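You operate a simulated robot arm through the tools that you are given. There is no shell and no other tool. Be economical: measure what you need, move in short steps, check, and stop when the job is done.

You run a simulated two-armed robot. Do the job below in one go: nothing can be reset, and whatever is moved stays where it is left.

JOB
Kit the blue tray with the Type 20 bearing, sleeve and seal block.
Fine: then carry it in both hands to the teal table.

The check looks at the end state, three seconds after you hand in, the way a careful person would. Anything else that was tipped, shoved, dropped, spilled or broken makes it a failure. A push-on lid holds only when it is set on centred and level and pressed home; a screw cap is set on level and turned clockwise until tight.

ROBOT AND FRAMES
Two 7-joint arms with two-finger parallel grippers on one trunk, on a base that drives. Base frame: it is fixed to the floor where the robot stands at the start and does not move with it; the origin is under the middle of the robot, x ahead of it, y to its left, z up; the surface under the hand at the start is at about z = 0.86. Lengths are in m, angles in degrees, forces in N, time in s.
The left shoulder is at the start at [0.07, 0.134, 1.226], the right one opposite. With the tool pointing down near the work surface each hand reaches from about 0.1 to 0.64 m from the robot's upright axis, wherever it stands, measured 20 degrees to its own side. Places, roughly: blue tray [0.5, -0.1, 0.9]; teal table [0.6, -1.7, 0.8]. Payload 1.57 kg a hand.
Tool frame (each hand has its own): the origin (TCP) lies between the finger pads and is the grasp point; the fingertips stand 0.03 m ahead of it; z points along the fingers, y is the line along which they close. Largest opening 0.08 m; finger width 0.017, thickness 0.012; the body of the gripper, 0.04 by 0.082 m, starts 0.08 m behind the TCP.
Orientation is told as [roll, pitch, yaw] about the base's x, y, z axes, in that order, counted from this pose: with the fingers straight down and closing along the base's y, the tool's x points along the base's -x, its y along +y and its z along -z.

CONTROLS
- The arms move only by the tool apply_moves. It takes "left_targets", "right_targets" or both (then of equal length, played together; a hand with none holds still); each is text: rows parted by semicolons, each of 6 numbers parted by spaces: the shift along the tool's x, y, z in units of 50 mm (1.0 is 50 mm), then the turn, a rotation vector about the tool's x, y, z in units of 4 degrees (1.0 is 4 degrees). In form: x y z ax ay az; .... A call has 1 to 10 rows; each row shifts and turns the commanded pose from where the row before left it, along the tool's axes as they then stand. "left_jaw" and "right_jaw" are, for a hand that has rows, the gripper command, from -1 (fully open) to 1 (shut), values between in proportion, set as the call begins (left out, the last holds). A call with a number of a shift or a turn outside -1 to 1 is refused whole. Rows are played at 5 a second. More than 0.05 m and 8.6 degrees between two rows, or a gripper value outside its range, and nothing of the call is played. Where a pose cannot be reached the arm comes as near as it can. A force on the tool above 80 N (or 10 N above the force at the start of the call, whichever is more), or a blocked arm, ends the call early, and 0.2 s more pass. The fingers move at their own pace (about 0.153 m/s each) and stop on an object; they squeeze with about 34 N. The grip force told is the motor's: it shows also when the fingers shut on nothing. Time passes only in rows, and 0.2 s behind the last, so rows that do not move let the fingers close. The reply holds the time, the measured pose of the TCP, the force on the tool along the base axes, the opening and the grip force, in the units named above and with some noise, with the torque about the TCP (base axes, N m) and any sound that the robot's microphone picked up.
- Cameras (640 x 400 px; columns grow to the right, rows downward): "scene" is now at [0.1232, -0.0333, 1.4365]; the picture's right is [-0.45, -0.90, 0.00], its down [-0.67, 0.33, -0.67] and it looks along [0.60, -0.30, -0.74] (base axes); focal length 268 px, centre (320, 200). "left" rides on the left gripper at [0.072, 0.007, -0.122] in its tool frame; the picture's right is [-0.09, 1.00, 0.00], its down [-0.84, -0.08, -0.54] and it looks along [-0.54, -0.05, 0.84] (tool axes); focal length 238 px, centre (320, 200). "right" rides on the right gripper at [0.072, -0.007, -0.122] in its tool frame; the picture's right is [0.09, 1.00, 0.00], its down [-0.84, 0.08, -0.54] and it looks along [-0.54, 0.05, 0.84] (tool axes); focal length 238 px, centre (320, 200). There is no depth. A picture from a camera that has moved, and an enlarged one, comes with that camera's place and axes in the base frame and with its lens.
- capture(camera): a new picture of that camera. The clock stands still meanwhile.
- slide_trunk(by): slides the trunk up (or, below 0, down) by that many m; the arms and the scene camera ride with it, the base frame stays. It gives what a move gives, with no picture.
- drive_base(legs): drives the robot by 1 to 6 legs, each [ahead, left, turn to the left] in m, m and degrees, along the robot's own axes; the way and the turn of a leg run together, so that a leg with both is an arc; at most 1.5 m and 180 degrees a leg. The arms and the cameras ride along, it lands a little off, and it stops where it bumps. It gives what a move gives.
- aim_head(pan, tilt): turns the head with the scene camera to pan (to the left, within 86 degrees either way) and tilt (down, from -29 to 69), counted from straight ahead of the robot. It gives what a move gives.
- inspect(camera, box): a new picture of the part [left, top, right, bottom] of that camera's present view, enlarged. The clock stands still meanwhile.
- hand_in(): hands the job in; it is judged then, once.

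Work in short steps. Places have to be worked out from the pictures, the camera data and where the tool is seen: move nearer, look again, correct. Check each grasp and each placing, and mend what went wrong. You have 120 turns and 108 pictures in all, those below and enlarged ones among them. Open the grippers and draw the arms clear of the work before you hand the job in, unless the task says otherwise; then end with one line.

The tools are called after "Request:" as a command line: name --argument value ..., lists and objects as JSON in quotes. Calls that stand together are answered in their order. apply_moves: Moves the arms, as the interface text tells. Its arguments: {"type":"object","properties":{"left_targets":{"type":"string"},"left_jaw":{"type":"number"},"right_targets":{"type":"string"},"right_jaw":{"type":"number"}},"required":[]} The other tools are called the same way: slide_trunk (by) slides the trunk up or down; drive_base (legs) drives the base; aim_head (pan, tilt) turns the head that bears the scene camera; capture (camera) takes a picture; inspect (camera, box) takes an enlarged picture of a part of a camera's view; hand_in () hands the job in.

At the start:

```text
t: 0.0
left_tcp_pos: [0.4312, -0.0143, 1.1095]
left_tcp_rot: [0.0, 0.0, 0.0]
left_contact_force: [-0.7, -0.2, -0.7]
left_moment: [-0.03, -0.01, 0.01]
left_grip_width: 0.08
left_gripper_force: 0.2
right_tcp_pos: [0.3927, -0.3959, 1.1429]
right_tcp_rot: [-0.1, 0.0, 0.1]
right_contact_force: [0.1, -0.1, 0.1]
right_moment: [0.03, 0.01, 0.0]
right_grip_width: 0.0798
right_gripper_force: 0.1
trunk travel left (down, up): [-0.8, 0.14]
robot x, y, heading: [0.0003, 0.002, 0.1]
head pan, tilt: [-26.4, 48.0]
```

scene: 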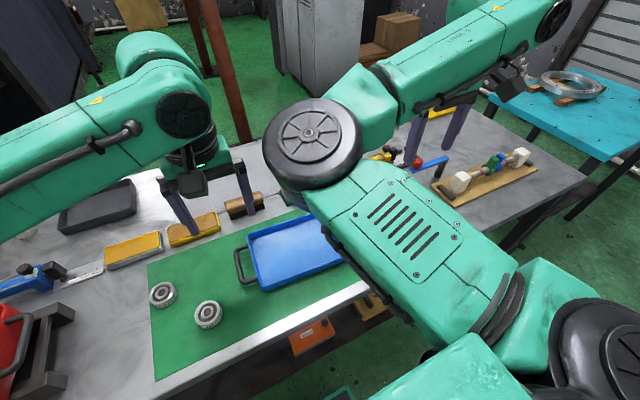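
right: 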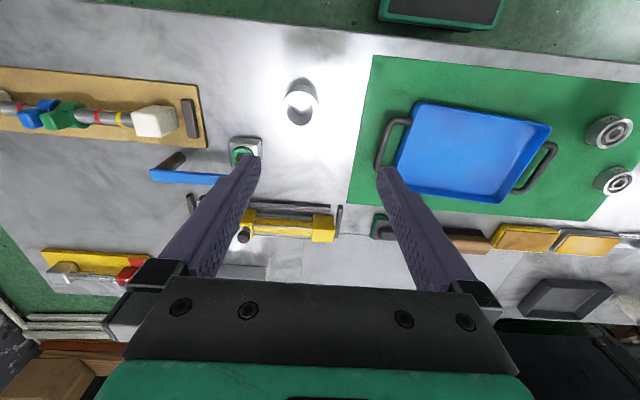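
left: 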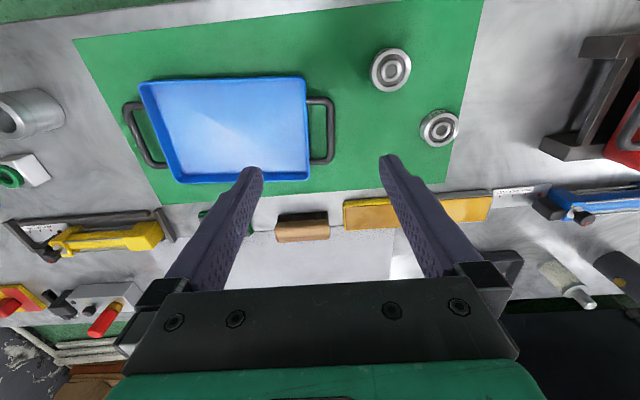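

I start by looking closer at the bearings, tray and other parts from the left and right hand cameras to identify labels.

Request:
inspect --camera "left" --box '[340, 30, 500, 160]'

Request:
inspect --camera "right" --box '[140, 60, 400, 260]'

Request:
inspect --camera "left" --box '[0, 70, 340, 300]'

Request:
inspect --camera "scene" --box '[0, 170, 280, 345]'

```text
3.08 times, centred on (420, 95) of left
camera zoom: at [0.3589, -0.0063, 1.2318], right [0.09, 1.0, 0.0], down [0.84, -0.08, 0.54], along [0.54, -0.05, -0.84], focal length 733 px, centre (12, 523)
```

zoom: 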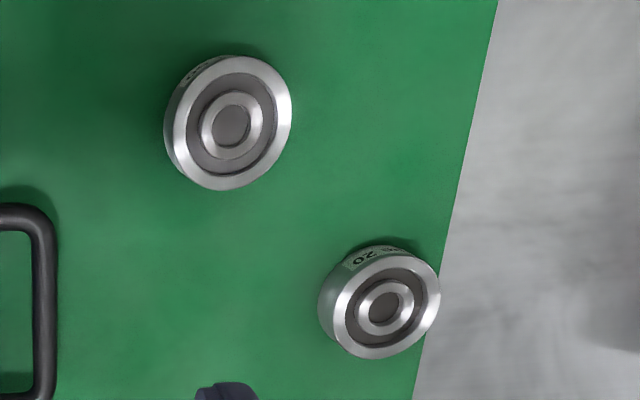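

```text
2.00 times, centred on (270, 160) of right
camera zoom: at [0.3182, -0.4037, 1.2647], right [-0.09, 1.0, 0.0], down [0.84, 0.08, 0.54], along [0.54, 0.05, -0.84], focal length 477 px, centre (420, 280)
```

zoom: 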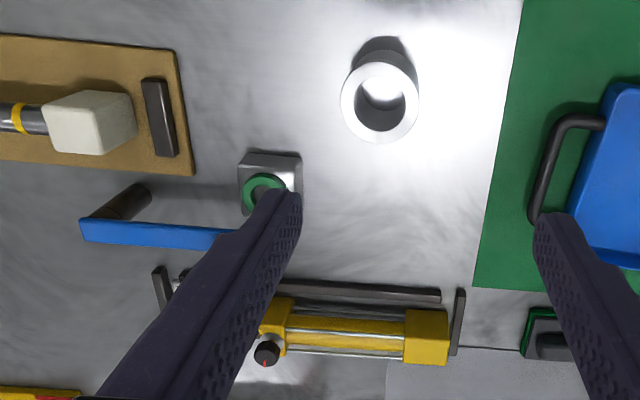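

```text
1.74 times, centred on (170, 185) of left
camera zoom: at [0.3589, -0.0063, 1.2318], right [0.09, 1.0, 0.0], down [0.84, -0.08, 0.54], along [0.54, -0.05, -0.84], focal length 414 px, centre (581, 226)
```

zoom: 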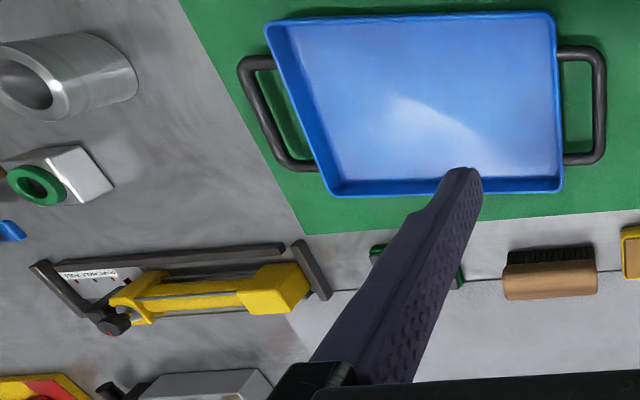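

```text
2.29 times, centred on (140, 258) of scene
camera zoom: at [0.1232, -0.0333, 1.4365], right [-0.45, -0.9, 0.0], down [-0.67, 0.33, -0.67], along [0.6, -0.3, -0.74], focal length 613 px, centre (731, 69)
```

zoom: 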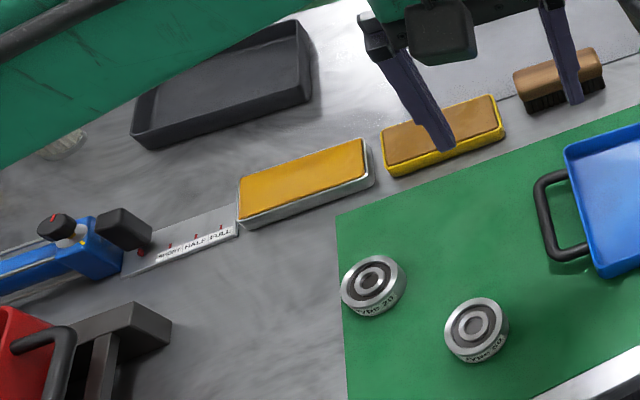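

The far-left bearing seems to read "Type 20"; I confirm with a close zoom on both labels.

Request:
inspect --camera "scene" --box '[140, 272, 236, 332]'

Request:
inspect --camera "left" --box '[0, 60, 120, 220]'

```text
6.67 times, centred on (188, 302) of scene
camera zoom: at [0.1232, -0.0333, 1.4365], right [-0.45, -0.9, 0.0], down [-0.67, 0.33, -0.67], along [0.6, -0.3, -0.74], focal length 1787 px, centre (1200, -480)
```

zoom: 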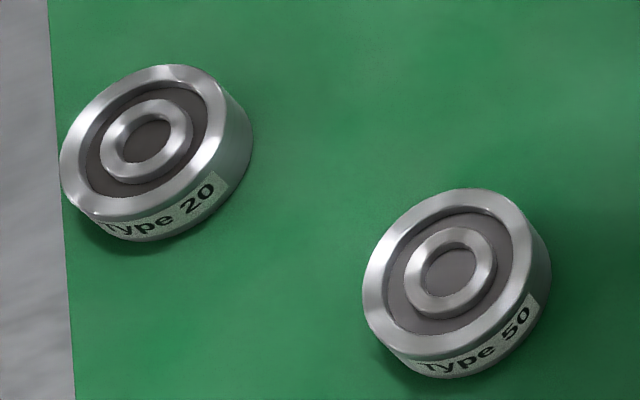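

```text
2.50 times, centred on (60, 140) of left
camera zoom: at [0.3589, -0.0063, 1.2318], right [0.09, 1.0, 0.0], down [0.84, -0.08, 0.54], along [0.54, -0.05, -0.84], focal length 596 px, centre (970, 350)
```

zoom: 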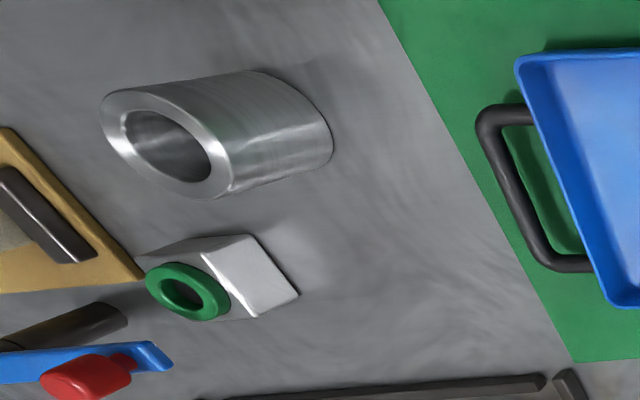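

Type 20 is the far-left bearing, at about [0.479, 0.162]; sleeve ≈[0.398,-0.425] with its top at z 0.918, seal block ≈[0.484,-0.517], tray centre ≈[0.455,-0.14]. I drive 0.14 m to the right so that everything is in reach and the tray is central, and look at the teal table.

Request:
drive_base --legs '[[0, -0.14, 0]]'

Request:
aim_head --pan -65 --tilt 25

Request:
capture --camera "scene"

Request:
capture --camera "left"

Request:
capture --camera "right"

```text
t: 1.3
left_tcp_pos: [0.431, -0.1506, 1.1103]
left_tcp_rot: [-0.1, -0.1, 0.0]
left_contact_force: [-0.5, 0.8, 0.4]
left_moment: [-0.01, -0.02, -0.02]
left_grip_width: 0.0801
left_gripper_force: 0.0
right_tcp_pos: [0.3919, -0.5315, 1.144]
right_tcp_rot: [0.0, -0.1, 0.0]
right_contact_force: [-0.7, 1.7, -0.2]
right_moment: [-0.03, -0.02, -0.02]
right_grip_width: 0.0798
right_gripper_force: 0.1
trunk travel left (down, up): [-0.8, 0.14]
robot x, y, heading: [-0.0013, -0.1392, -0.0]
head pan, tilt: [-26.4, 48.0]
```

```text
t: 2.4
left_tcp_pos: [0.4308, -0.1514, 1.1109]
left_tcp_rot: [0.0, 0.0, 0.1]
left_contact_force: [-0.1, -0.5, -0.1]
left_moment: [0.03, 0.02, 0.0]
left_grip_width: 0.0796
left_gripper_force: 0.0
right_tcp_pos: [0.3909, -0.5349, 1.1434]
right_tcp_rot: [0.0, 0.0, 0.0]
right_contact_force: [0.1, -0.1, -0.4]
right_moment: [-0.03, -0.03, 0.03]
right_grip_width: 0.08
right_gripper_force: 0.0
trunk travel left (down, up): [-0.8, 0.14]
robot x, y, heading: [0.0031, -0.1357, -0.0]
head pan, tilt: [-65.0, 25.0]
```

```text
98 pictures are left
camera scene: at [0.0917, -0.2196, 1.4712], right [-0.91, -0.42, 0.0], down [-0.18, 0.38, -0.91], along [0.38, -0.82, -0.42], focal length 268 px, centre (320, 200)
```

scene: 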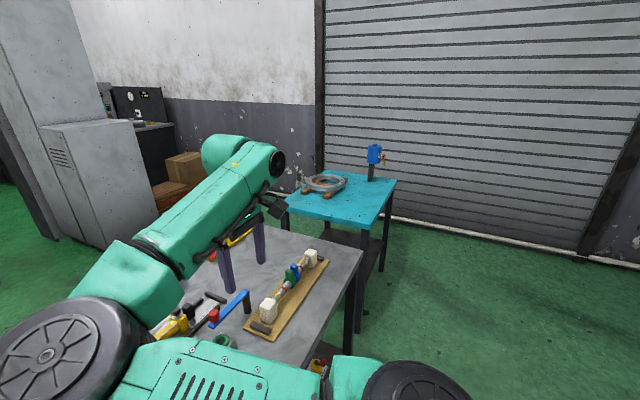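

```text
97 pictures are left
camera left: at [0.359, -0.1442, 1.2318], right [0.09, 1.0, 0.0], down [0.84, -0.08, 0.54], along [0.54, -0.05, -0.84], focal length 238 px, centre (320, 200)
```

left: 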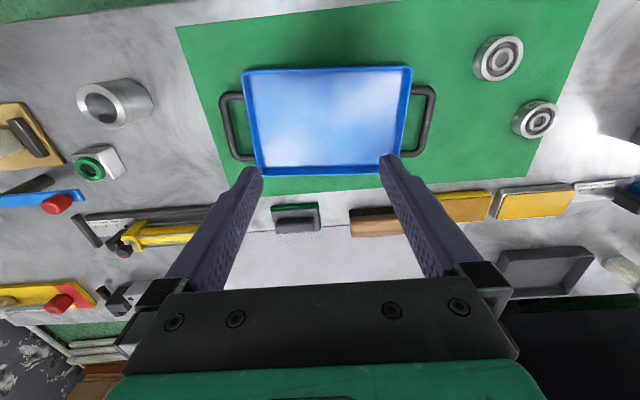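

```text
96 pictures are left
camera right: at [0.3183, -0.5417, 1.2649], right [-0.09, 1.0, 0.0], down [0.84, 0.08, 0.54], along [0.54, 0.05, -0.84], focal length 238 px, centre (320, 200)
```

right: 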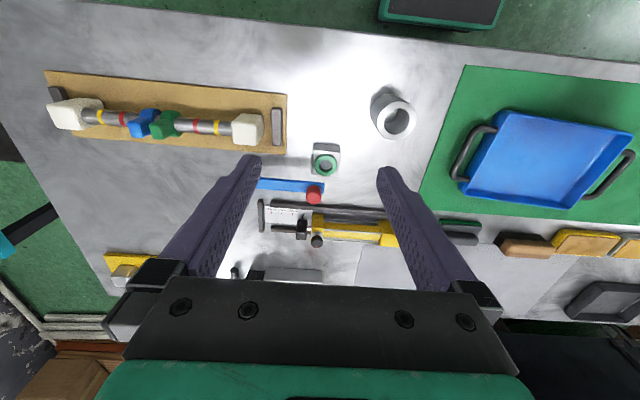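

Both hands move: left to hover above the Type 20 bearing, right to hover above the sleeve.

Request:
apply_moves --left_targets "-0.137 0.894 0.31 0 0 0;-0.137 0.894 0.31 0 0 0;-0.137 0.894 0.31 0 0 0;-0.137 0.894 0.31 0 0 0;-0.137 0.894 0.31 0 0 0;-0.137 0.894 0.31 0 0 0;-0.137 0.894 0.31 0 0 0" --right_targets "-0.02 0.314 0.3 0 0 0;-0.02 0.314 0.3 0 0 0;-0.02 0.314 0.3 0 0 0;-0.02 0.314 0.3 0 0 0;-0.02 0.314 0.3 0 0 0;-0.02 0.314 0.3 0 0 0;-0.02 0.314 0.3 0 0 0" --left_jaw -1 --right_jaw -1

Request:
capture --camera "left"

Request:
capture --camera "right"

```text
t: 4.0
left_tcp_pos: [0.4806, 0.1614, 1.001]
left_tcp_rot: [-0.1, 0.0, -0.1]
left_contact_force: [0.1, 0.1, 0.3]
left_moment: [-0.03, 0.03, -0.02]
left_grip_width: 0.08
left_gripper_force: 0.1
right_tcp_pos: [0.4321, -0.4929, 1.0314]
right_tcp_rot: [-0.1, 0.0, 0.0]
right_contact_force: [-0.2, 0.8, -0.8]
right_moment: [-0.02, 0.01, -0.02]
right_grip_width: 0.0801
right_gripper_force: 0.0
right hand out of reach, approached as far as the arm can: row 2, 3, 4, 5, 6, 7
trunk travel left (down, up): [-0.8, 0.14]
robot x, y, heading: [0.0018, -0.1379, 0.1]
head pan, tilt: [-65.0, 25.0]
```

```text
95 pictures are left
camera left: at [0.4079, 0.1689, 1.1231], right [0.09, 1.0, 0.0], down [0.84, -0.08, 0.54], along [0.54, -0.05, -0.84], focal length 238 px, centre (320, 200)
```

left: 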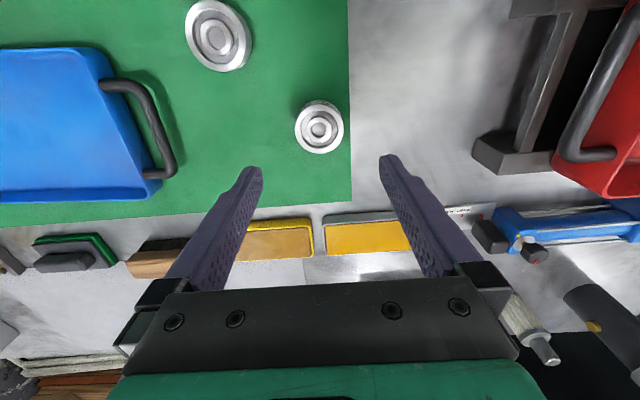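

```text
94 pictures are left
camera right: at [0.3587, -0.4997, 1.1533], right [-0.09, 1.0, 0.0], down [0.84, 0.08, 0.54], along [0.54, 0.05, -0.84], focal length 238 px, centre (320, 200)
```

right: 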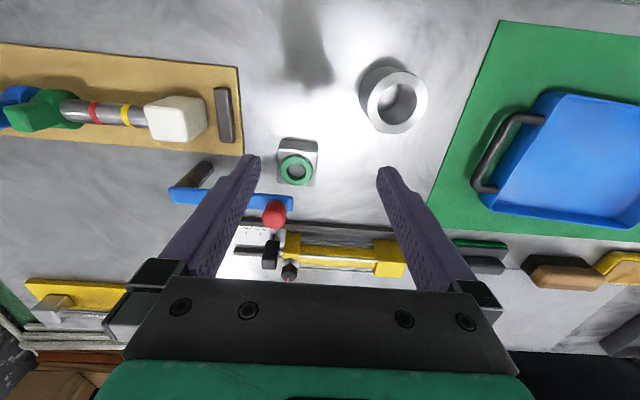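

The bearing lies at [0.477, 0.162], right under the left hand; I descend to TCP z≈0.893 and close.

Request:
apply_moves --left_targets "0.08 0.01 0.7 0 0 0;0 0 0.7 0 0 0;0 0 0.5 0 0 0;0 0 0.26 0 0 0"

Request:
apply_moves --left_targets "0 0 0 0 0 0;0 0 0 0 0 0;0 0 0 0 0 0" --left_jaw 1

Request:
capture --camera "left"

```text
t: 5.0
left_tcp_pos: [0.4765, 0.1611, 0.8948]
left_tcp_rot: [0.0, -0.1, 0.0]
left_contact_force: [0.5, -1.2, 1.0]
left_moment: [0.02, -0.02, -0.02]
left_grip_width: 0.0801
left_gripper_force: 0.0
right_tcp_pos: [0.4322, -0.4938, 1.0327]
right_tcp_rot: [0.0, 0.0, 0.0]
right_contact_force: [-0.5, 0.0, 0.3]
right_moment: [0.01, -0.01, 0.0]
right_grip_width: 0.0801
right_gripper_force: 0.1
trunk travel left (down, up): [-0.8, 0.14]
robot x, y, heading: [-0.0006, -0.1393, -0.1]
head pan, tilt: [-65.0, 25.0]
```

```text
t: 5.8
left_tcp_pos: [0.476, 0.161, 0.8946]
left_tcp_rot: [0.0, 0.0, 0.1]
left_contact_force: [0.3, 0.1, -0.5]
left_moment: [-0.02, -0.02, -0.01]
left_grip_width: 0.0487
left_gripper_force: 33.8
right_tcp_pos: [0.431, -0.4939, 1.031]
right_tcp_rot: [-0.1, 0.0, 0.0]
right_contact_force: [-0.1, 0.8, 0.4]
right_moment: [-0.02, -0.02, -0.01]
right_grip_width: 0.0799
right_gripper_force: 0.1
trunk travel left (down, up): [-0.8, 0.14]
robot x, y, heading: [-0.0014, -0.142, 0.1]
head pan, tilt: [-65.0, 25.0]
```

```text
93 pictures are left
camera left: at [0.4037, 0.1679, 1.0152], right [0.09, 1.0, 0.0], down [0.84, -0.08, 0.54], along [0.54, -0.05, -0.84], focal length 238 px, centre (320, 200)
```

left: 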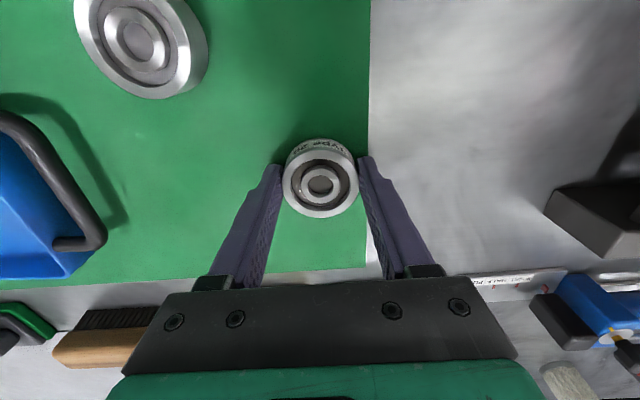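

Grip is good (0.0487 m). I lift 0.1 m and carry it to above the left part of the tray.

Request:
apply_moves --left_targets "0 0 -1 0 0 0;0 0 -1 0 0 0;0.072 -0.98 0 0 0 0;0.072 -0.98 0 0 0 0;0.072 -0.98 0 0 0 0;0.072 -0.98 0 0 0 0;0.072 -0.98 0 0 0 0"

Request:
capture --camera "left"

Request:
aim_head --pan 0 --tilt 55

Request:
capture --camera "scene"

```text
t: 7.4
left_tcp_pos: [0.4599, -0.0873, 0.9926]
left_tcp_rot: [0.1, 0.0, 0.1]
left_contact_force: [0.0, -0.4, -1.3]
left_moment: [0.02, 0.01, -0.03]
left_grip_width: 0.0485
left_gripper_force: 34.0
right_tcp_pos: [0.4314, -0.4955, 1.0293]
right_tcp_rot: [0.1, 0.0, 0.0]
right_contact_force: [-0.1, -0.3, -0.1]
right_moment: [0.04, 0.01, 0.02]
right_grip_width: 0.08
right_gripper_force: 0.1
trunk travel left (down, up): [-0.8, 0.14]
robot x, y, heading: [-0.0008, -0.1409, 0.1]
head pan, tilt: [-65.0, 25.0]
```

```text
92 pictures are left
camera left: at [0.3876, -0.0796, 1.1141], right [0.09, 1.0, 0.0], down [0.84, -0.08, 0.54], along [0.54, -0.05, -0.84], focal length 238 px, centre (320, 200)
```

left: 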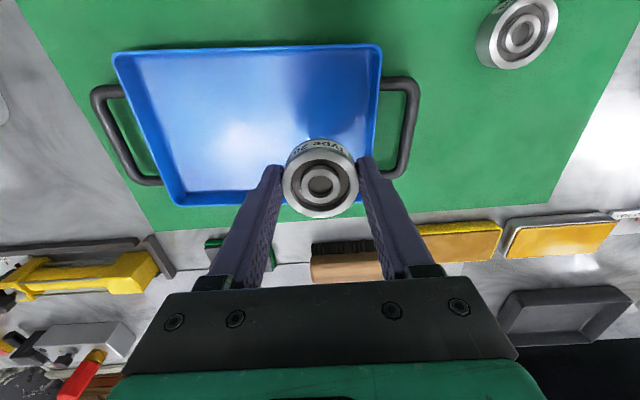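

```text
t: 8.7
left_tcp_pos: [0.4608, -0.0837, 0.9927]
left_tcp_rot: [-0.1, 0.0, 0.0]
left_contact_force: [-0.5, 0.2, -0.9]
left_moment: [-0.01, -0.01, 0.03]
left_grip_width: 0.0487
left_gripper_force: 34.3
right_tcp_pos: [0.4311, -0.4937, 1.0321]
right_tcp_rot: [0.0, 0.0, 0.0]
right_contact_force: [0.0, 0.3, 0.0]
right_moment: [0.03, 0.04, 0.0]
right_grip_width: 0.0799
right_gripper_force: 0.0
trunk travel left (down, up): [-0.8, 0.14]
robot x, y, heading: [0.0017, -0.1395, 0.2]
head pan, tilt: [0.0, 55.0]
```

```text
91 pictures are left
camera scene: at [0.1249, -0.1366, 1.4272], right [0.0, -1.0, 0.0], down [-0.82, 0.0, -0.57], along [0.57, 0.0, -0.82], focal length 268 px, centre (320, 200)
```

scene: 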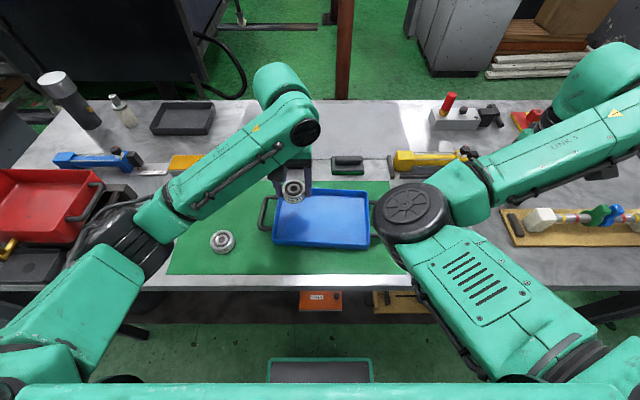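

I shift 1 cm towards the tray's middle and descend nearly to its floor.

Request:
apply_moves --left_targets "0.05 -0.2 0.5 0 0 0;0 0 0.6 0 0 0;0 0 0.4 0 0 0;0 0 0.2 0 0 0"

Request:
apply_moves --left_targets "0 0 0.06 0 0 0;0 0 0 0 0 0"

```text
t: 9.7
left_tcp_pos: [0.4541, -0.0923, 0.9094]
left_tcp_rot: [0.1, 0.1, 0.0]
left_contact_force: [0.5, -0.2, -1.8]
left_moment: [0.0, 0.01, 0.0]
left_grip_width: 0.0487
left_gripper_force: 33.4
right_tcp_pos: [0.4317, -0.4935, 1.0316]
right_tcp_rot: [0.0, 0.0, 0.0]
right_contact_force: [-0.6, 0.3, 0.0]
right_moment: [0.0, 0.0, 0.03]
right_grip_width: 0.0802
right_gripper_force: 0.0
trunk travel left (down, up): [-0.8, 0.14]
robot x, y, heading: [0.0006, -0.1398, 0.1]
head pan, tilt: [0.0, 55.0]
```

```text
t: 10.3
left_tcp_pos: [0.4554, -0.0938, 0.9074]
left_tcp_rot: [0.1, 0.0, 0.0]
left_contact_force: [-0.1, -0.8, -0.6]
left_moment: [0.01, 0.0, 0.03]
left_grip_width: 0.0487
left_gripper_force: 33.8
right_tcp_pos: [0.4317, -0.494, 1.0314]
right_tcp_rot: [-0.1, 0.0, -0.1]
right_contact_force: [0.1, -0.3, 0.3]
right_moment: [-0.01, -0.01, 0.04]
right_grip_width: 0.0803
right_gripper_force: 0.1
trunk travel left (down, up): [-0.8, 0.14]
robot x, y, heading: [0.0014, -0.1404, 0.2]
head pan, tilt: [0.0, 55.0]
```

No contact yet at z 0.907; I go on down in 2–3 mm rows.

Request:
apply_moves --left_targets "0 0 0.06 0 0 0;0 0 0.06 0 0 0"

Request:
apply_moves --left_targets "0 0 0.05 0 0 0;0 0 0 0 0 0"

Request:
capture --camera "left"

```text
t: 10.9
left_tcp_pos: [0.4557, -0.0941, 0.9001]
left_tcp_rot: [0.0, 0.1, 0.0]
left_contact_force: [0.1, 0.3, -1.0]
left_moment: [0.03, 0.0, -0.01]
left_grip_width: 0.0484
left_gripper_force: 33.5
right_tcp_pos: [0.431, -0.4947, 1.0311]
right_tcp_rot: [0.1, 0.0, 0.0]
right_contact_force: [0.1, -0.8, 0.3]
right_moment: [-0.02, 0.04, 0.0]
right_grip_width: 0.08
right_gripper_force: 0.1
trunk travel left (down, up): [-0.8, 0.14]
robot x, y, heading: [0.0, -0.1363, -0.0]
head pan, tilt: [0.0, 55.0]
```

```text
t: 11.5
left_tcp_pos: [0.4555, -0.0928, 0.8995]
left_tcp_rot: [-0.1, -0.3, 0.0]
left_contact_force: [2.5, 0.9, 9.3]
left_moment: [0.03, 0.09, 0.01]
left_grip_width: 0.049
left_gripper_force: 34.3
right_tcp_pos: [0.4309, -0.4934, 1.0318]
right_tcp_rot: [0.1, 0.0, 0.0]
right_contact_force: [-0.6, -0.3, 1.1]
right_moment: [-0.01, -0.01, 0.0]
right_grip_width: 0.0799
right_gripper_force: 0.0
trunk travel left (down, up): [-0.8, 0.14]
robot x, y, heading: [0.0021, -0.1401, 0.4]
head pan, tilt: [0.0, 55.0]
```

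```text
90 pictures are left
camera left: at [0.3825, -0.0864, 1.0201], right [0.09, 1.0, 0.0], down [0.83, -0.08, 0.55], along [0.54, -0.05, -0.84], focal length 238 px, centre (320, 200)
```

left: 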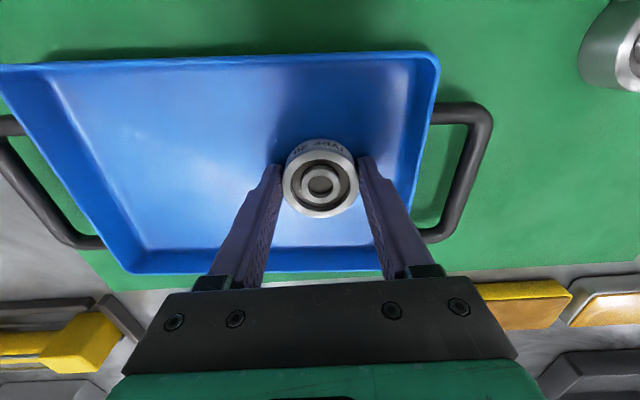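

Touched down (9 N). I open partly, then draw up and move left out of the way over the free mat.

Request:
apply_moves --left_targets "0 0 0 0 0 0;0 0 0 0 0 0;0 0 -0.5 0 0 0;0 0 -1 0 0 0;0 0 -1 0 0 0;0 0.5 -1 0 0 0" --left_jaw -0.55

Request:
capture --camera "left"

```text
refused: row 6 steps farther than a row can; nothing moved
```

```text
89 pictures are left
camera left: at [0.3825, -0.0864, 1.0201], right [0.09, 1.0, 0.0], down [0.83, -0.08, 0.55], along [0.54, -0.05, -0.84], focal length 238 px, centre (320, 200)
```

left: 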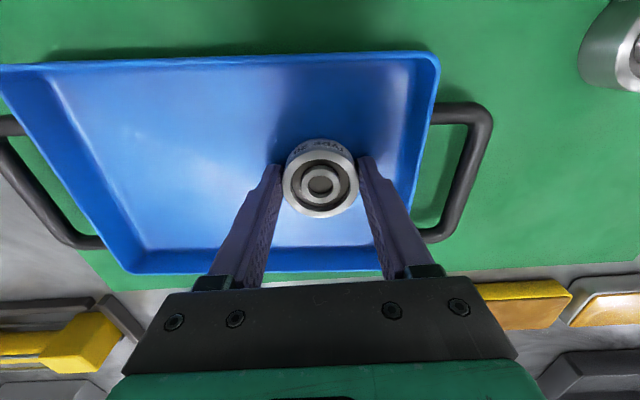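

The last row was a bit too long; I repeat with shorter steps.

Request:
apply_moves --left_targets "0 0 0 0 0 0;0 0 0 0 0 0;0 0 -0.5 0 0 0;0 0 -1 0 0 0;0 0 -1 0 0 0;0 0.8 -0.5 0 0 0;0 0.9 0 0 0 0;0 0.9 0 0 0 0;0 0.9 0 0 0 0" --left_jaw -0.55

Request:
apply_moves --right_targets "0 0 0 0 0 -1;0 0 0 0 0 -1;0 0 0 0 0 -1;0 0 0 0 0 -1"

Request:
capture --camera "scene"

```text
t: 13.5
left_tcp_pos: [0.4565, 0.0849, 1.0492]
left_tcp_rot: [-0.1, -0.1, 0.0]
left_contact_force: [0.3, 1.0, 0.9]
left_moment: [-0.02, 0.03, 0.01]
left_grip_width: 0.0622
left_gripper_force: 0.1
right_tcp_pos: [0.4313, -0.4915, 1.0324]
right_tcp_rot: [0.0, 0.0, 0.0]
right_contact_force: [-1.3, 0.6, -0.4]
right_moment: [-0.03, -0.01, -0.04]
right_grip_width: 0.0801
right_gripper_force: 0.0
trunk travel left (down, up): [-0.8, 0.14]
robot x, y, heading: [-0.0009, -0.1369, 0.2]
head pan, tilt: [0.0, 55.0]
```

```text
t: 14.5
left_tcp_pos: [0.4571, 0.0821, 1.0495]
left_tcp_rot: [0.0, 0.1, -0.1]
left_contact_force: [0.2, 0.0, -0.3]
left_moment: [-0.03, 0.02, 0.01]
left_grip_width: 0.0621
left_gripper_force: 0.1
right_tcp_pos: [0.4322, -0.4956, 1.033]
right_tcp_rot: [-0.1, 0.1, 16.2]
right_contact_force: [-1.0, 0.6, 0.1]
right_moment: [-0.01, 0.0, 0.03]
right_grip_width: 0.0801
right_gripper_force: 0.0
trunk travel left (down, up): [-0.8, 0.14]
robot x, y, heading: [0.0007, -0.1373, -0.3]
head pan, tilt: [0.0, 55.0]
```

```text
88 pictures are left
camera scene: at [0.1247, -0.1367, 1.4272], right [0.0, -1.0, 0.0], down [-0.82, 0.0, -0.57], along [0.57, 0.0, -0.82], focal length 268 px, centre (320, 200)
```

scene: 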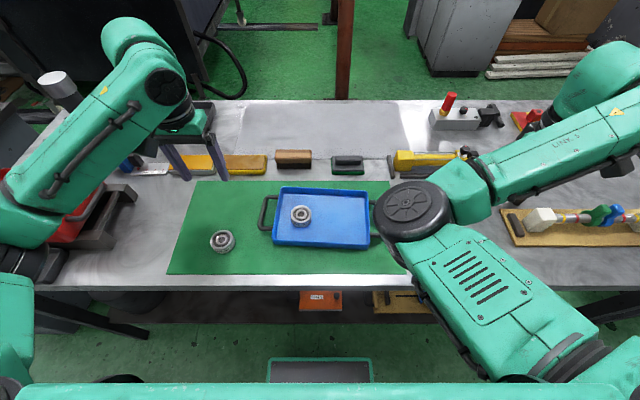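

Bearing is in the tray. The right arm seems folded at a limit, so I try the inward move again with the hand turned 16°.

Request:
apply_moves --right_targets "0.09 0.51 0 0 0 0;0.09 0.51 0 0 0 0;0.09 0.51 0 0 0 0"

```text
t: 15.3
left_tcp_pos: [0.4574, 0.0819, 1.0493]
left_tcp_rot: [0.0, 0.1, -0.1]
left_contact_force: [0.4, -0.3, 0.2]
left_moment: [-0.01, 0.01, 0.03]
left_grip_width: 0.062
left_gripper_force: 0.0
right_tcp_pos: [0.4374, -0.4872, 1.021]
right_tcp_rot: [0.0, 0.0, 16.0]
right_contact_force: [0.2, -0.6, -0.6]
right_moment: [-0.04, 0.01, -0.01]
right_grip_width: 0.08
right_gripper_force: 0.2
right hand out of reach, approached as far as the arm can: row 1, 2, 3
trunk travel left (down, up): [-0.8, 0.14]
robot x, y, heading: [0.0009, -0.1405, -0.1]
head pan, tilt: [0.0, 55.0]
```

It slid forward and down, so the limit is the elbow's fold (too near the shoulder). I raise the trunk by 0.12 and then try again lower relative to the shoulder.

Request:
slide_trunk --by 0.12

Request:
apply_moves --right_targets "0 0 0.8 0 0 0;0 0 0.8 0 0 0;0 0 0.8 0 0 0"

Request:
apply_moves --right_targets "0.09 0.45 0 0 0 0;0.09 0.45 0 0 0 0;0.09 0.45 0 0 0 0"

```text
t: 16.8
left_tcp_pos: [0.4567, 0.0817, 1.1695]
left_tcp_rot: [0.0, 0.1, 0.0]
left_contact_force: [0.1, 0.1, -0.5]
left_moment: [0.0, -0.02, 0.0]
left_grip_width: 0.0621
left_gripper_force: 0.1
right_tcp_pos: [0.4371, -0.4876, 1.1399]
right_tcp_rot: [-0.1, 0.0, 16.0]
right_contact_force: [0.3, 0.4, 0.1]
right_moment: [-0.01, 0.0, 0.0]
right_grip_width: 0.0799
right_gripper_force: 0.0
trunk travel left (down, up): [-0.92, 0.02]
robot x, y, heading: [-0.0019, -0.1401, -0.0]
head pan, tilt: [0.0, 55.0]
```

```text
t: 17.6
left_tcp_pos: [0.4585, 0.0816, 1.1687]
left_tcp_rot: [0.0, 0.1, 0.0]
left_contact_force: [-0.4, -0.7, -1.0]
left_moment: [0.0, -0.02, -0.03]
left_grip_width: 0.0619
left_gripper_force: 0.0
right_tcp_pos: [0.4367, -0.4926, 1.0198]
right_tcp_rot: [-0.2, -0.1, 15.7]
right_contact_force: [1.0, 0.0, 0.8]
right_moment: [-0.03, 0.03, 0.01]
right_grip_width: 0.0802
right_gripper_force: 0.0
trunk travel left (down, up): [-0.92, 0.02]
robot x, y, heading: [0.0011, -0.1383, -0.4]
head pan, tilt: [0.0, 55.0]
```

```text
t: 18.6
left_tcp_pos: [0.4569, 0.0819, 1.1688]
left_tcp_rot: [0.0, 0.0, 0.0]
left_contact_force: [-1.3, -0.2, 0.6]
left_moment: [-0.03, -0.05, 0.0]
left_grip_width: 0.0619
left_gripper_force: 0.0
right_tcp_pos: [0.4099, -0.476, 1.0419]
right_tcp_rot: [-6.2, -0.3, 12.9]
right_contact_force: [0.2, -1.3, 0.9]
right_moment: [-0.02, -0.01, 0.0]
right_grip_width: 0.0799
right_gripper_force: 0.0
trunk travel left (down, up): [-0.92, 0.02]
robot x, y, heading: [-0.0015, -0.1417, -0.1]
head pan, tilt: [0.0, 55.0]
stopped in row 3 (right hand): the arm was blocked; the commanded pose is now the measured one
```

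The right arm reported blocked; I look at what it touches.

Request:
aim_head --pan -30 --tilt 50

Request:
capture --camera "scene"

Request:
capture --camera "right"

Request:
capture --camera "left"

```text
t: 19.6
left_tcp_pos: [0.4571, 0.0822, 1.1676]
left_tcp_rot: [-0.1, -0.1, -0.1]
left_contact_force: [-0.2, 0.7, -0.9]
left_moment: [-0.05, 0.0, 0.02]
left_grip_width: 0.0622
left_gripper_force: 0.1
right_tcp_pos: [0.4098, -0.4743, 1.041]
right_tcp_rot: [-6.1, -0.4, 13.1]
right_contact_force: [0.3, 0.8, -0.3]
right_moment: [0.01, 0.01, 0.01]
right_grip_width: 0.0804
right_gripper_force: 0.0
trunk travel left (down, up): [-0.92, 0.02]
robot x, y, heading: [-0.0015, -0.1384, 0.1]
head pan, tilt: [-30.0, 50.0]
```

```text
87 pictures are left
camera scene: at [0.1192, -0.1751, 1.5537], right [-0.5, -0.87, 0.0], down [-0.66, 0.38, -0.64], along [0.56, -0.32, -0.77], focal length 268 px, centre (320, 200)
```

scene: 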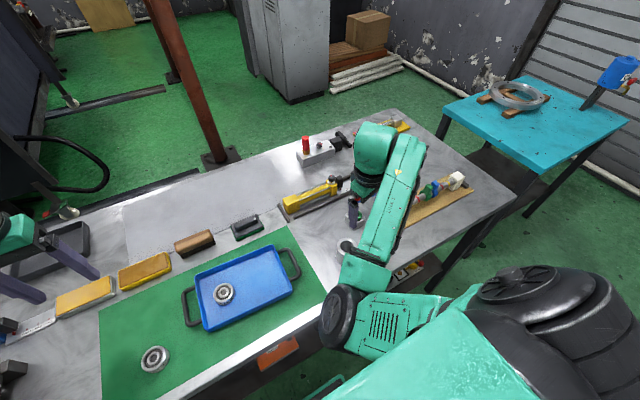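

```text
86 pictures are left
camera right: at [0.3351, -0.4862, 1.1622], right [-0.31, 0.94, -0.11], down [0.78, 0.32, 0.54], along [0.54, 0.09, -0.84], focal length 238 px, centre (320, 200)
```

right: 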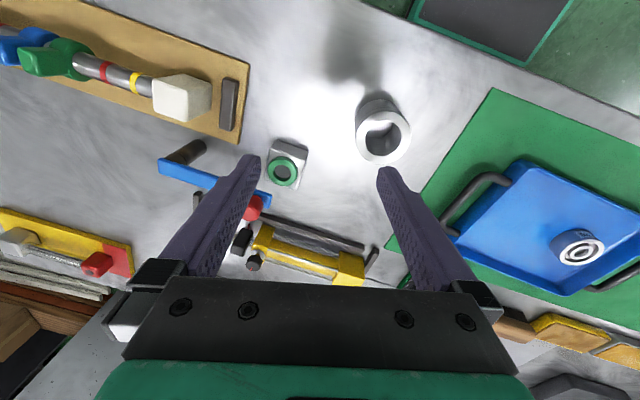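

```text
85 pictures are left
camera left: at [0.3847, 0.0893, 1.2901], right [0.09, 1.0, 0.0], down [0.84, -0.08, 0.54], along [0.54, -0.05, -0.84], focal length 238 px, centre (320, 200)
```

left: 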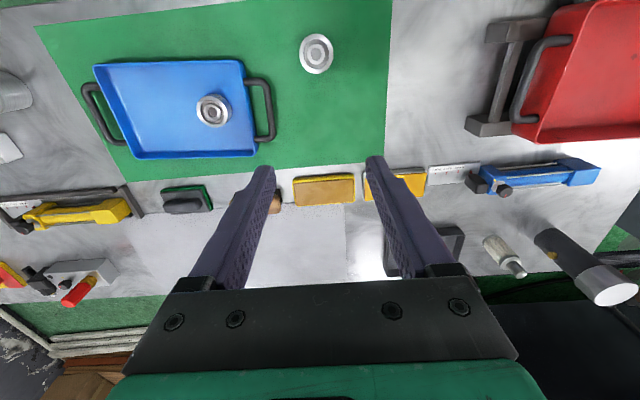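

No contact visible; the elbow seems to have swung in mid-move. I level the hand again and go on with small steps.

Request:
apply_moves --right_targets "0 0 -0.3 -0.5 0 -0.2;0 0 -0.3 -0.5 0 -0.2;0 0 0 -0.5 0 -0.3"

Request:
apply_moves --right_targets "0 0.3 0 0 0 0;0 0.3 0 0 0 0"

```text
t: 20.4
left_tcp_pos: [0.4573, 0.0814, 1.1687]
left_tcp_rot: [-0.1, -0.1, 0.0]
left_contact_force: [0.0, -0.4, 0.3]
left_moment: [-0.02, -0.04, -0.02]
left_grip_width: 0.0619
left_gripper_force: 0.0
right_tcp_pos: [0.4072, -0.4854, 1.0714]
right_tcp_rot: [-1.3, 0.2, 14.9]
right_contact_force: [0.3, -0.5, 0.3]
right_moment: [0.03, 0.0, 0.01]
right_grip_width: 0.0801
right_gripper_force: 0.1
trunk travel left (down, up): [-0.92, 0.02]
robot x, y, heading: [0.0012, -0.1384, -0.2]
head pan, tilt: [-30.0, 50.0]
```

```text
t: 21.2
left_tcp_pos: [0.4574, 0.0825, 1.1685]
left_tcp_rot: [0.0, 0.0, 0.0]
left_contact_force: [0.0, 0.2, 0.0]
left_moment: [0.0, -0.02, 0.02]
left_grip_width: 0.0619
left_gripper_force: 0.1
right_tcp_pos: [0.4161, -0.4795, 1.0685]
right_tcp_rot: [-2.7, -1.0, 13.7]
right_contact_force: [-0.3, -0.5, -0.3]
right_moment: [0.0, -0.02, 0.01]
right_grip_width: 0.0798
right_gripper_force: 0.0
right hand out of reach, approached as far as the arm can: row 1, 2
trunk travel left (down, up): [-0.92, 0.02]
robot x, y, heading: [-0.0, -0.1363, 0.1]
head pan, tilt: [-30.0, 50.0]
stopped in row 2 (right hand): the arm was blocked; the commanded pose is now the measured one
```

Still limited; I lower the hand (fingertips stay above the sleeve) and then try inwards.

Request:
apply_moves --right_targets "0 0 0.5 -0.35 0.1 -0.2;0 0 0.5 -0.35 0.1 -0.2;0 0 0.5 0 0 0;0 0 0.5 0 0 0"

Request:
apply_moves --right_targets "0 0.3 0 0 0 0;0 0.3 0 0 0 0;0.1 0.3 0 0 0 0"

```text
t: 22.4
left_tcp_pos: [0.4569, 0.0803, 1.1686]
left_tcp_rot: [0.0, 0.0, 0.0]
left_contact_force: [0.6, -0.8, 0.1]
left_moment: [-0.02, -0.04, 0.01]
left_grip_width: 0.062
left_gripper_force: 0.1
right_tcp_pos: [0.4191, -0.504, 0.9787]
right_tcp_rot: [-1.8, -0.6, 13.8]
right_contact_force: [-0.3, -0.6, 0.1]
right_moment: [0.0, 0.0, 0.01]
right_grip_width: 0.08
right_gripper_force: 0.0
trunk travel left (down, up): [-0.92, 0.02]
robot x, y, heading: [0.0009, -0.1363, 0.0]
head pan, tilt: [-30.0, 50.0]
stopped in row 4 (right hand): the arm was blocked; the commanded pose is now the measured one
```

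```text
t: 23.4
left_tcp_pos: [0.4577, 0.0816, 1.169]
left_tcp_rot: [0.0, 0.0, 0.0]
left_contact_force: [0.2, 0.0, 0.1]
left_moment: [-0.01, -0.01, -0.03]
left_grip_width: 0.062
left_gripper_force: 0.1
right_tcp_pos: [0.4066, -0.5067, 1.0021]
right_tcp_rot: [-7.2, -1.3, 11.3]
right_contact_force: [-0.1, 0.9, -0.8]
right_moment: [-0.02, 0.01, -0.03]
right_grip_width: 0.0801
right_gripper_force: 0.0
trunk travel left (down, up): [-0.92, 0.02]
robot x, y, heading: [0.0041, -0.1402, 0.0]
head pan, tilt: [-30.0, 50.0]
stopped in row 3 (right hand): the arm was blocked; the commanded pose is now the measured one
```

I look at where the right elbow is relative to the bench.

Request:
aim_head --pan -30 --tilt 62

Request:
capture --camera "scene"

```text
t: 24.1
left_tcp_pos: [0.4579, 0.081, 1.1682]
left_tcp_rot: [0.0, 0.0, 0.1]
left_contact_force: [0.3, -0.2, -0.9]
left_moment: [0.01, -0.02, 0.02]
left_grip_width: 0.062
left_gripper_force: 0.0
right_tcp_pos: [0.4063, -0.5052, 1.0016]
right_tcp_rot: [-7.2, -1.2, 11.3]
right_contact_force: [-0.6, 0.3, 0.3]
right_moment: [0.02, -0.02, 0.0]
right_grip_width: 0.0797
right_gripper_force: 0.1
trunk travel left (down, up): [-0.92, 0.02]
robot x, y, heading: [-0.002, -0.1393, -0.2]
head pan, tilt: [-30.0, 62.0]
```

```text
84 pictures are left
camera scene: at [0.1085, -0.1689, 1.5389], right [-0.5, -0.87, 0.0], down [-0.76, 0.44, -0.47], along [0.41, -0.23, -0.88], focal length 268 px, centre (320, 200)
```

scene: 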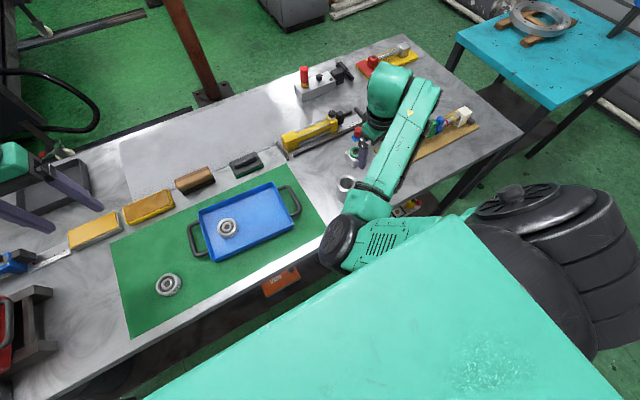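

The right elbow has dropped to the bench's front edge. I raise the right hand, then back the base off by 0.12 m so that the right arm works at a comfortable radius.

Request:
apply_moves --right_targets "0 0 -0.8 0 0 0;0 0 -0.8 0 0 0;0 0 -0.5 -0.6 0 0;0 0 0 -0.6 0 0;0 0 0 -0.6 0.3 0"

Request:
drive_base --legs '[[-0.12, 0, 0]]'

Request:
capture --camera "scene"

```text
t: 25.3
left_tcp_pos: [0.4575, 0.082, 1.1684]
left_tcp_rot: [0.0, 0.1, 0.1]
left_contact_force: [0.2, -0.8, -1.0]
left_moment: [0.01, -0.01, 0.02]
left_grip_width: 0.0619
left_gripper_force: 0.0
right_tcp_pos: [0.4048, -0.4946, 1.1033]
right_tcp_rot: [0.4, 0.0, 11.4]
right_contact_force: [-0.3, 0.4, 0.0]
right_moment: [0.01, 0.02, 0.03]
right_grip_width: 0.08
right_gripper_force: 0.2
right hand out of reach, approached as far as the arm can: row 3
trunk travel left (down, up): [-0.92, 0.02]
robot x, y, heading: [-0.0007, -0.1371, 0.2]
head pan, tilt: [-30.0, 62.0]
```

```text
t: 26.6
left_tcp_pos: [0.3422, 0.0821, 1.1665]
left_tcp_rot: [0.0, 0.2, 0.0]
left_contact_force: [-0.2, 0.1, 0.4]
left_moment: [0.01, -0.01, 0.01]
left_grip_width: 0.0619
left_gripper_force: 0.0
right_tcp_pos: [0.29, -0.4965, 1.1004]
right_tcp_rot: [0.3, 0.2, 11.5]
right_contact_force: [0.1, -0.3, -0.5]
right_moment: [0.02, 0.03, -0.02]
right_grip_width: 0.0801
right_gripper_force: 0.1
trunk travel left (down, up): [-0.92, 0.02]
robot x, y, heading: [-0.1164, -0.141, -0.1]
head pan, tilt: [-30.0, 62.0]
```

```text
83 pictures are left
camera scene: at [-0.0056, -0.1688, 1.5385], right [-0.5, -0.87, 0.0], down [-0.77, 0.44, -0.47], along [0.4, -0.23, -0.88], focal length 268 px, centre (320, 200)
```

scene: 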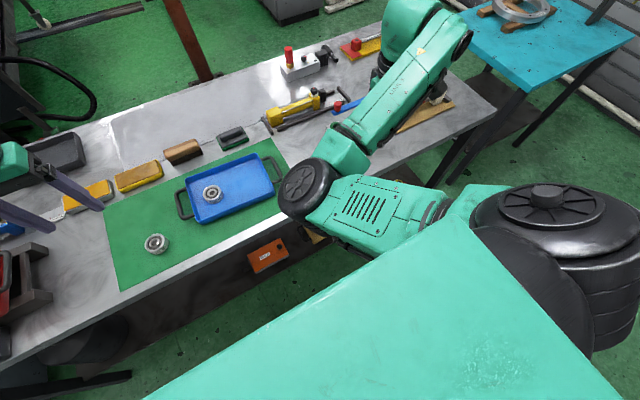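

The elbow is higher now. I drive 0.16 m to the right so that the sleeve and the block are straight ahead of the right shoulder, then move the hand towards the sleeve at height.

Request:
drive_base --legs '[[0, -0.16, 0]]'

Request:
apply_moves --right_targets "-0.8 0 0 0 0 0.7;-0.8 0 0 0 0 0.7;-0.8 0 0 0 0 0.7;-0.8 0 0 0 0 0.7;0 0.6 0 0 0 0;0 0.6 0 0 0 0;0 0.6 0 0 0 0"

Request:
capture --camera "right"

```text
t: 28.0
left_tcp_pos: [0.3379, -0.0753, 1.1671]
left_tcp_rot: [-0.2, -0.1, 0.1]
left_contact_force: [-0.4, 0.4, 0.1]
left_moment: [0.01, 0.02, 0.0]
left_grip_width: 0.0623
left_gripper_force: 0.0
right_tcp_pos: [0.286, -0.6529, 1.1045]
right_tcp_rot: [0.1, 0.0, 11.4]
right_contact_force: [0.5, 0.3, 0.5]
right_moment: [-0.04, -0.01, -0.02]
right_grip_width: 0.0799
right_gripper_force: 0.0
trunk travel left (down, up): [-0.92, 0.02]
robot x, y, heading: [-0.1209, -0.296, -0.2]
head pan, tilt: [-30.0, 62.0]
```

```text
t: 29.6
left_tcp_pos: [0.3397, -0.078, 1.1691]
left_tcp_rot: [-0.1, 0.1, 0.0]
left_contact_force: [-0.4, -0.7, -0.6]
left_moment: [0.04, 0.0, -0.02]
left_grip_width: 0.0619
left_gripper_force: 0.2
right_tcp_pos: [0.4452, -0.5448, 1.1045]
right_tcp_rot: [0.3, 0.1, 0.3]
right_contact_force: [0.4, -0.5, 0.1]
right_moment: [-0.02, 0.04, 0.01]
right_grip_width: 0.08
right_gripper_force: 0.2
trunk travel left (down, up): [-0.92, 0.02]
robot x, y, heading: [-0.1141, -0.3009, 0.0]
head pan, tilt: [-30.0, 62.0]
```

```text
82 pictures are left
camera right: at [0.3714, -0.5534, 1.226], right [-0.1, 1.0, 0.0], down [0.84, 0.08, 0.54], along [0.54, 0.06, -0.84], focal length 238 px, centre (320, 200)
```

right: 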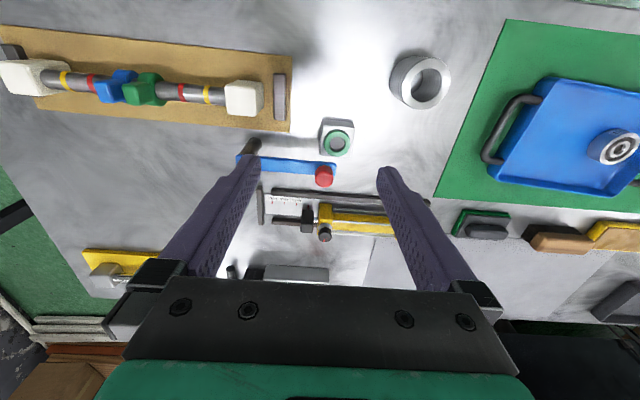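

Sleeve ≈[0.396,-0.429], block ≈[0.483,-0.515]. I move the right hand above the sleeve.

Request:
apply_moves --right_targets "0 0.58 0 0 0 0;0 0.58 0.2 0 0 0;0.5 0.58 0.3 0 0 0;0.48 0.58 0.3 0 0 0"

Request:
capture --camera "right"

```text
t: 30.8
left_tcp_pos: [0.3391, -0.0769, 1.1672]
left_tcp_rot: [-0.1, 0.1, 0.1]
left_contact_force: [-0.3, -0.5, 0.1]
left_moment: [-0.01, 0.03, -0.01]
left_grip_width: 0.0621
left_gripper_force: 0.1
right_tcp_pos: [0.4028, -0.4567, 1.0743]
right_tcp_rot: [-1.6, -1.6, -2.1]
right_contact_force: [0.1, 0.7, -0.5]
right_moment: [-0.02, 0.04, 0.0]
right_grip_width: 0.08
right_gripper_force: 0.1
trunk travel left (down, up): [-0.92, 0.02]
robot x, y, heading: [-0.119, -0.2974, 0.1]
head pan, tilt: [-30.0, 62.0]
stopped in row 4 (right hand): the arm was blocked; the commanded pose is now the measured one
```

```text
81 pictures are left
camera right: at [0.3266, -0.458, 1.1945], right [-0.05, 1.0, -0.03], down [0.83, 0.06, 0.56], along [0.56, 0.0, -0.83], focal length 238 px, centre (320, 200)
```

right: 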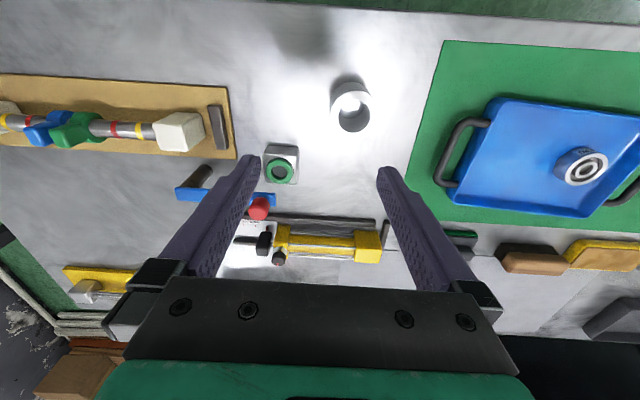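

Blocked again; I check the elbow and torso in the scene camera.

Request:
capture --camera "scene"

```text
80 pictures are left
camera scene: at [-0.009, -0.3281, 1.5388], right [-0.5, -0.87, 0.0], down [-0.77, 0.44, -0.47], along [0.41, -0.23, -0.88], focal length 268 px, centre (320, 200)
```

scene: 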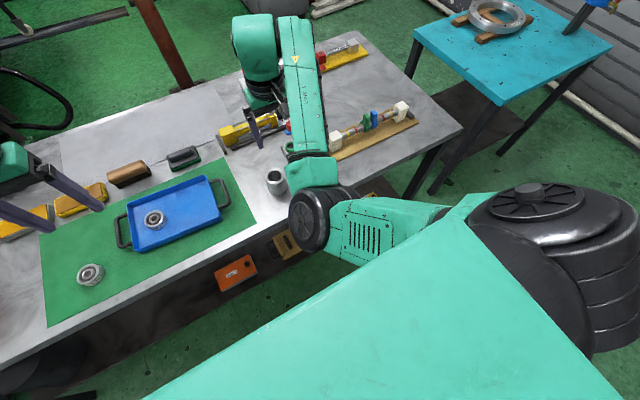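

The elbow is resting low at the bench edge, since the raised trunk lets it drop. I move the hand up and forward, back off a bit more, and return the trunk to its initial height.

Request:
apply_moves --right_targets "-0.4 -0.4 -0.7 0 0 0;-0.4 -0.4 -0.7 -0.4 0.4 0.5;-0.4 -0.4 -0.5 0 0 0;-0.6 0 -0.3 0 0 0;-0.6 0 -0.2 0 0 0"

Request:
drive_base --legs '[[-0.06, 0, 0]]'

Request:
slide_trunk --by -0.12

Request:
capture --camera "scene"

```text
t: 32.0
left_tcp_pos: [0.3387, -0.0782, 1.1687]
left_tcp_rot: [0.0, -0.1, 0.0]
left_contact_force: [0.4, -0.1, 0.1]
left_moment: [0.06, -0.01, 0.0]
left_grip_width: 0.062
left_gripper_force: 0.1
right_tcp_pos: [0.4978, -0.5196, 1.189]
right_tcp_rot: [0.2, 0.1, -3.9]
right_contact_force: [0.0, -0.1, 0.9]
right_moment: [0.0, -0.01, -0.03]
right_grip_width: 0.0799
right_gripper_force: 0.1
right hand out of reach, approached as far as the arm can: row 5
trunk travel left (down, up): [-0.92, 0.02]
robot x, y, heading: [-0.1187, -0.3004, -0.1]
head pan, tilt: [-30.0, 62.0]
```

```text
t: 32.9
left_tcp_pos: [0.2888, -0.0766, 1.1644]
left_tcp_rot: [0.0, 0.5, 0.0]
left_contact_force: [0.5, -0.1, -0.2]
left_moment: [-0.01, 0.08, -0.04]
left_grip_width: 0.0621
left_gripper_force: 0.0
right_tcp_pos: [0.4479, -0.5176, 1.1824]
right_tcp_rot: [0.2, 0.6, -3.9]
right_contact_force: [0.8, -0.1, -0.8]
right_moment: [0.0, 0.05, -0.03]
right_grip_width: 0.0802
right_gripper_force: 0.0
trunk travel left (down, up): [-0.92, 0.02]
robot x, y, heading: [-0.1793, -0.3006, 0.0]
head pan, tilt: [-30.0, 62.0]
```

```text
t: 34.4
left_tcp_pos: [0.2783, -0.0771, 1.0499]
left_tcp_rot: [0.0, 0.0, 0.1]
left_contact_force: [0.9, 0.3, -0.1]
left_moment: [0.0, -0.01, -0.01]
left_grip_width: 0.0622
left_gripper_force: 0.1
right_tcp_pos: [0.4378, -0.5191, 1.0681]
right_tcp_rot: [0.1, 0.2, -3.9]
right_contact_force: [-0.3, 0.9, -0.1]
right_moment: [-0.04, 0.01, 0.02]
right_grip_width: 0.0801
right_gripper_force: 0.1
trunk travel left (down, up): [-0.8, 0.14]
robot x, y, heading: [-0.1779, -0.2975, -0.1]
head pan, tilt: [-30.0, 62.0]
```

```text
79 pictures are left
camera scene: at [-0.0703, -0.3286, 1.419], right [-0.5, -0.87, 0.0], down [-0.76, 0.44, -0.47], along [0.41, -0.23, -0.88], focal length 268 px, centre (320, 200)
```

scene: 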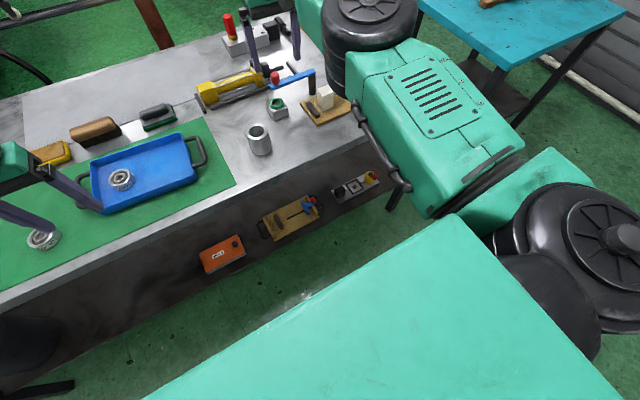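

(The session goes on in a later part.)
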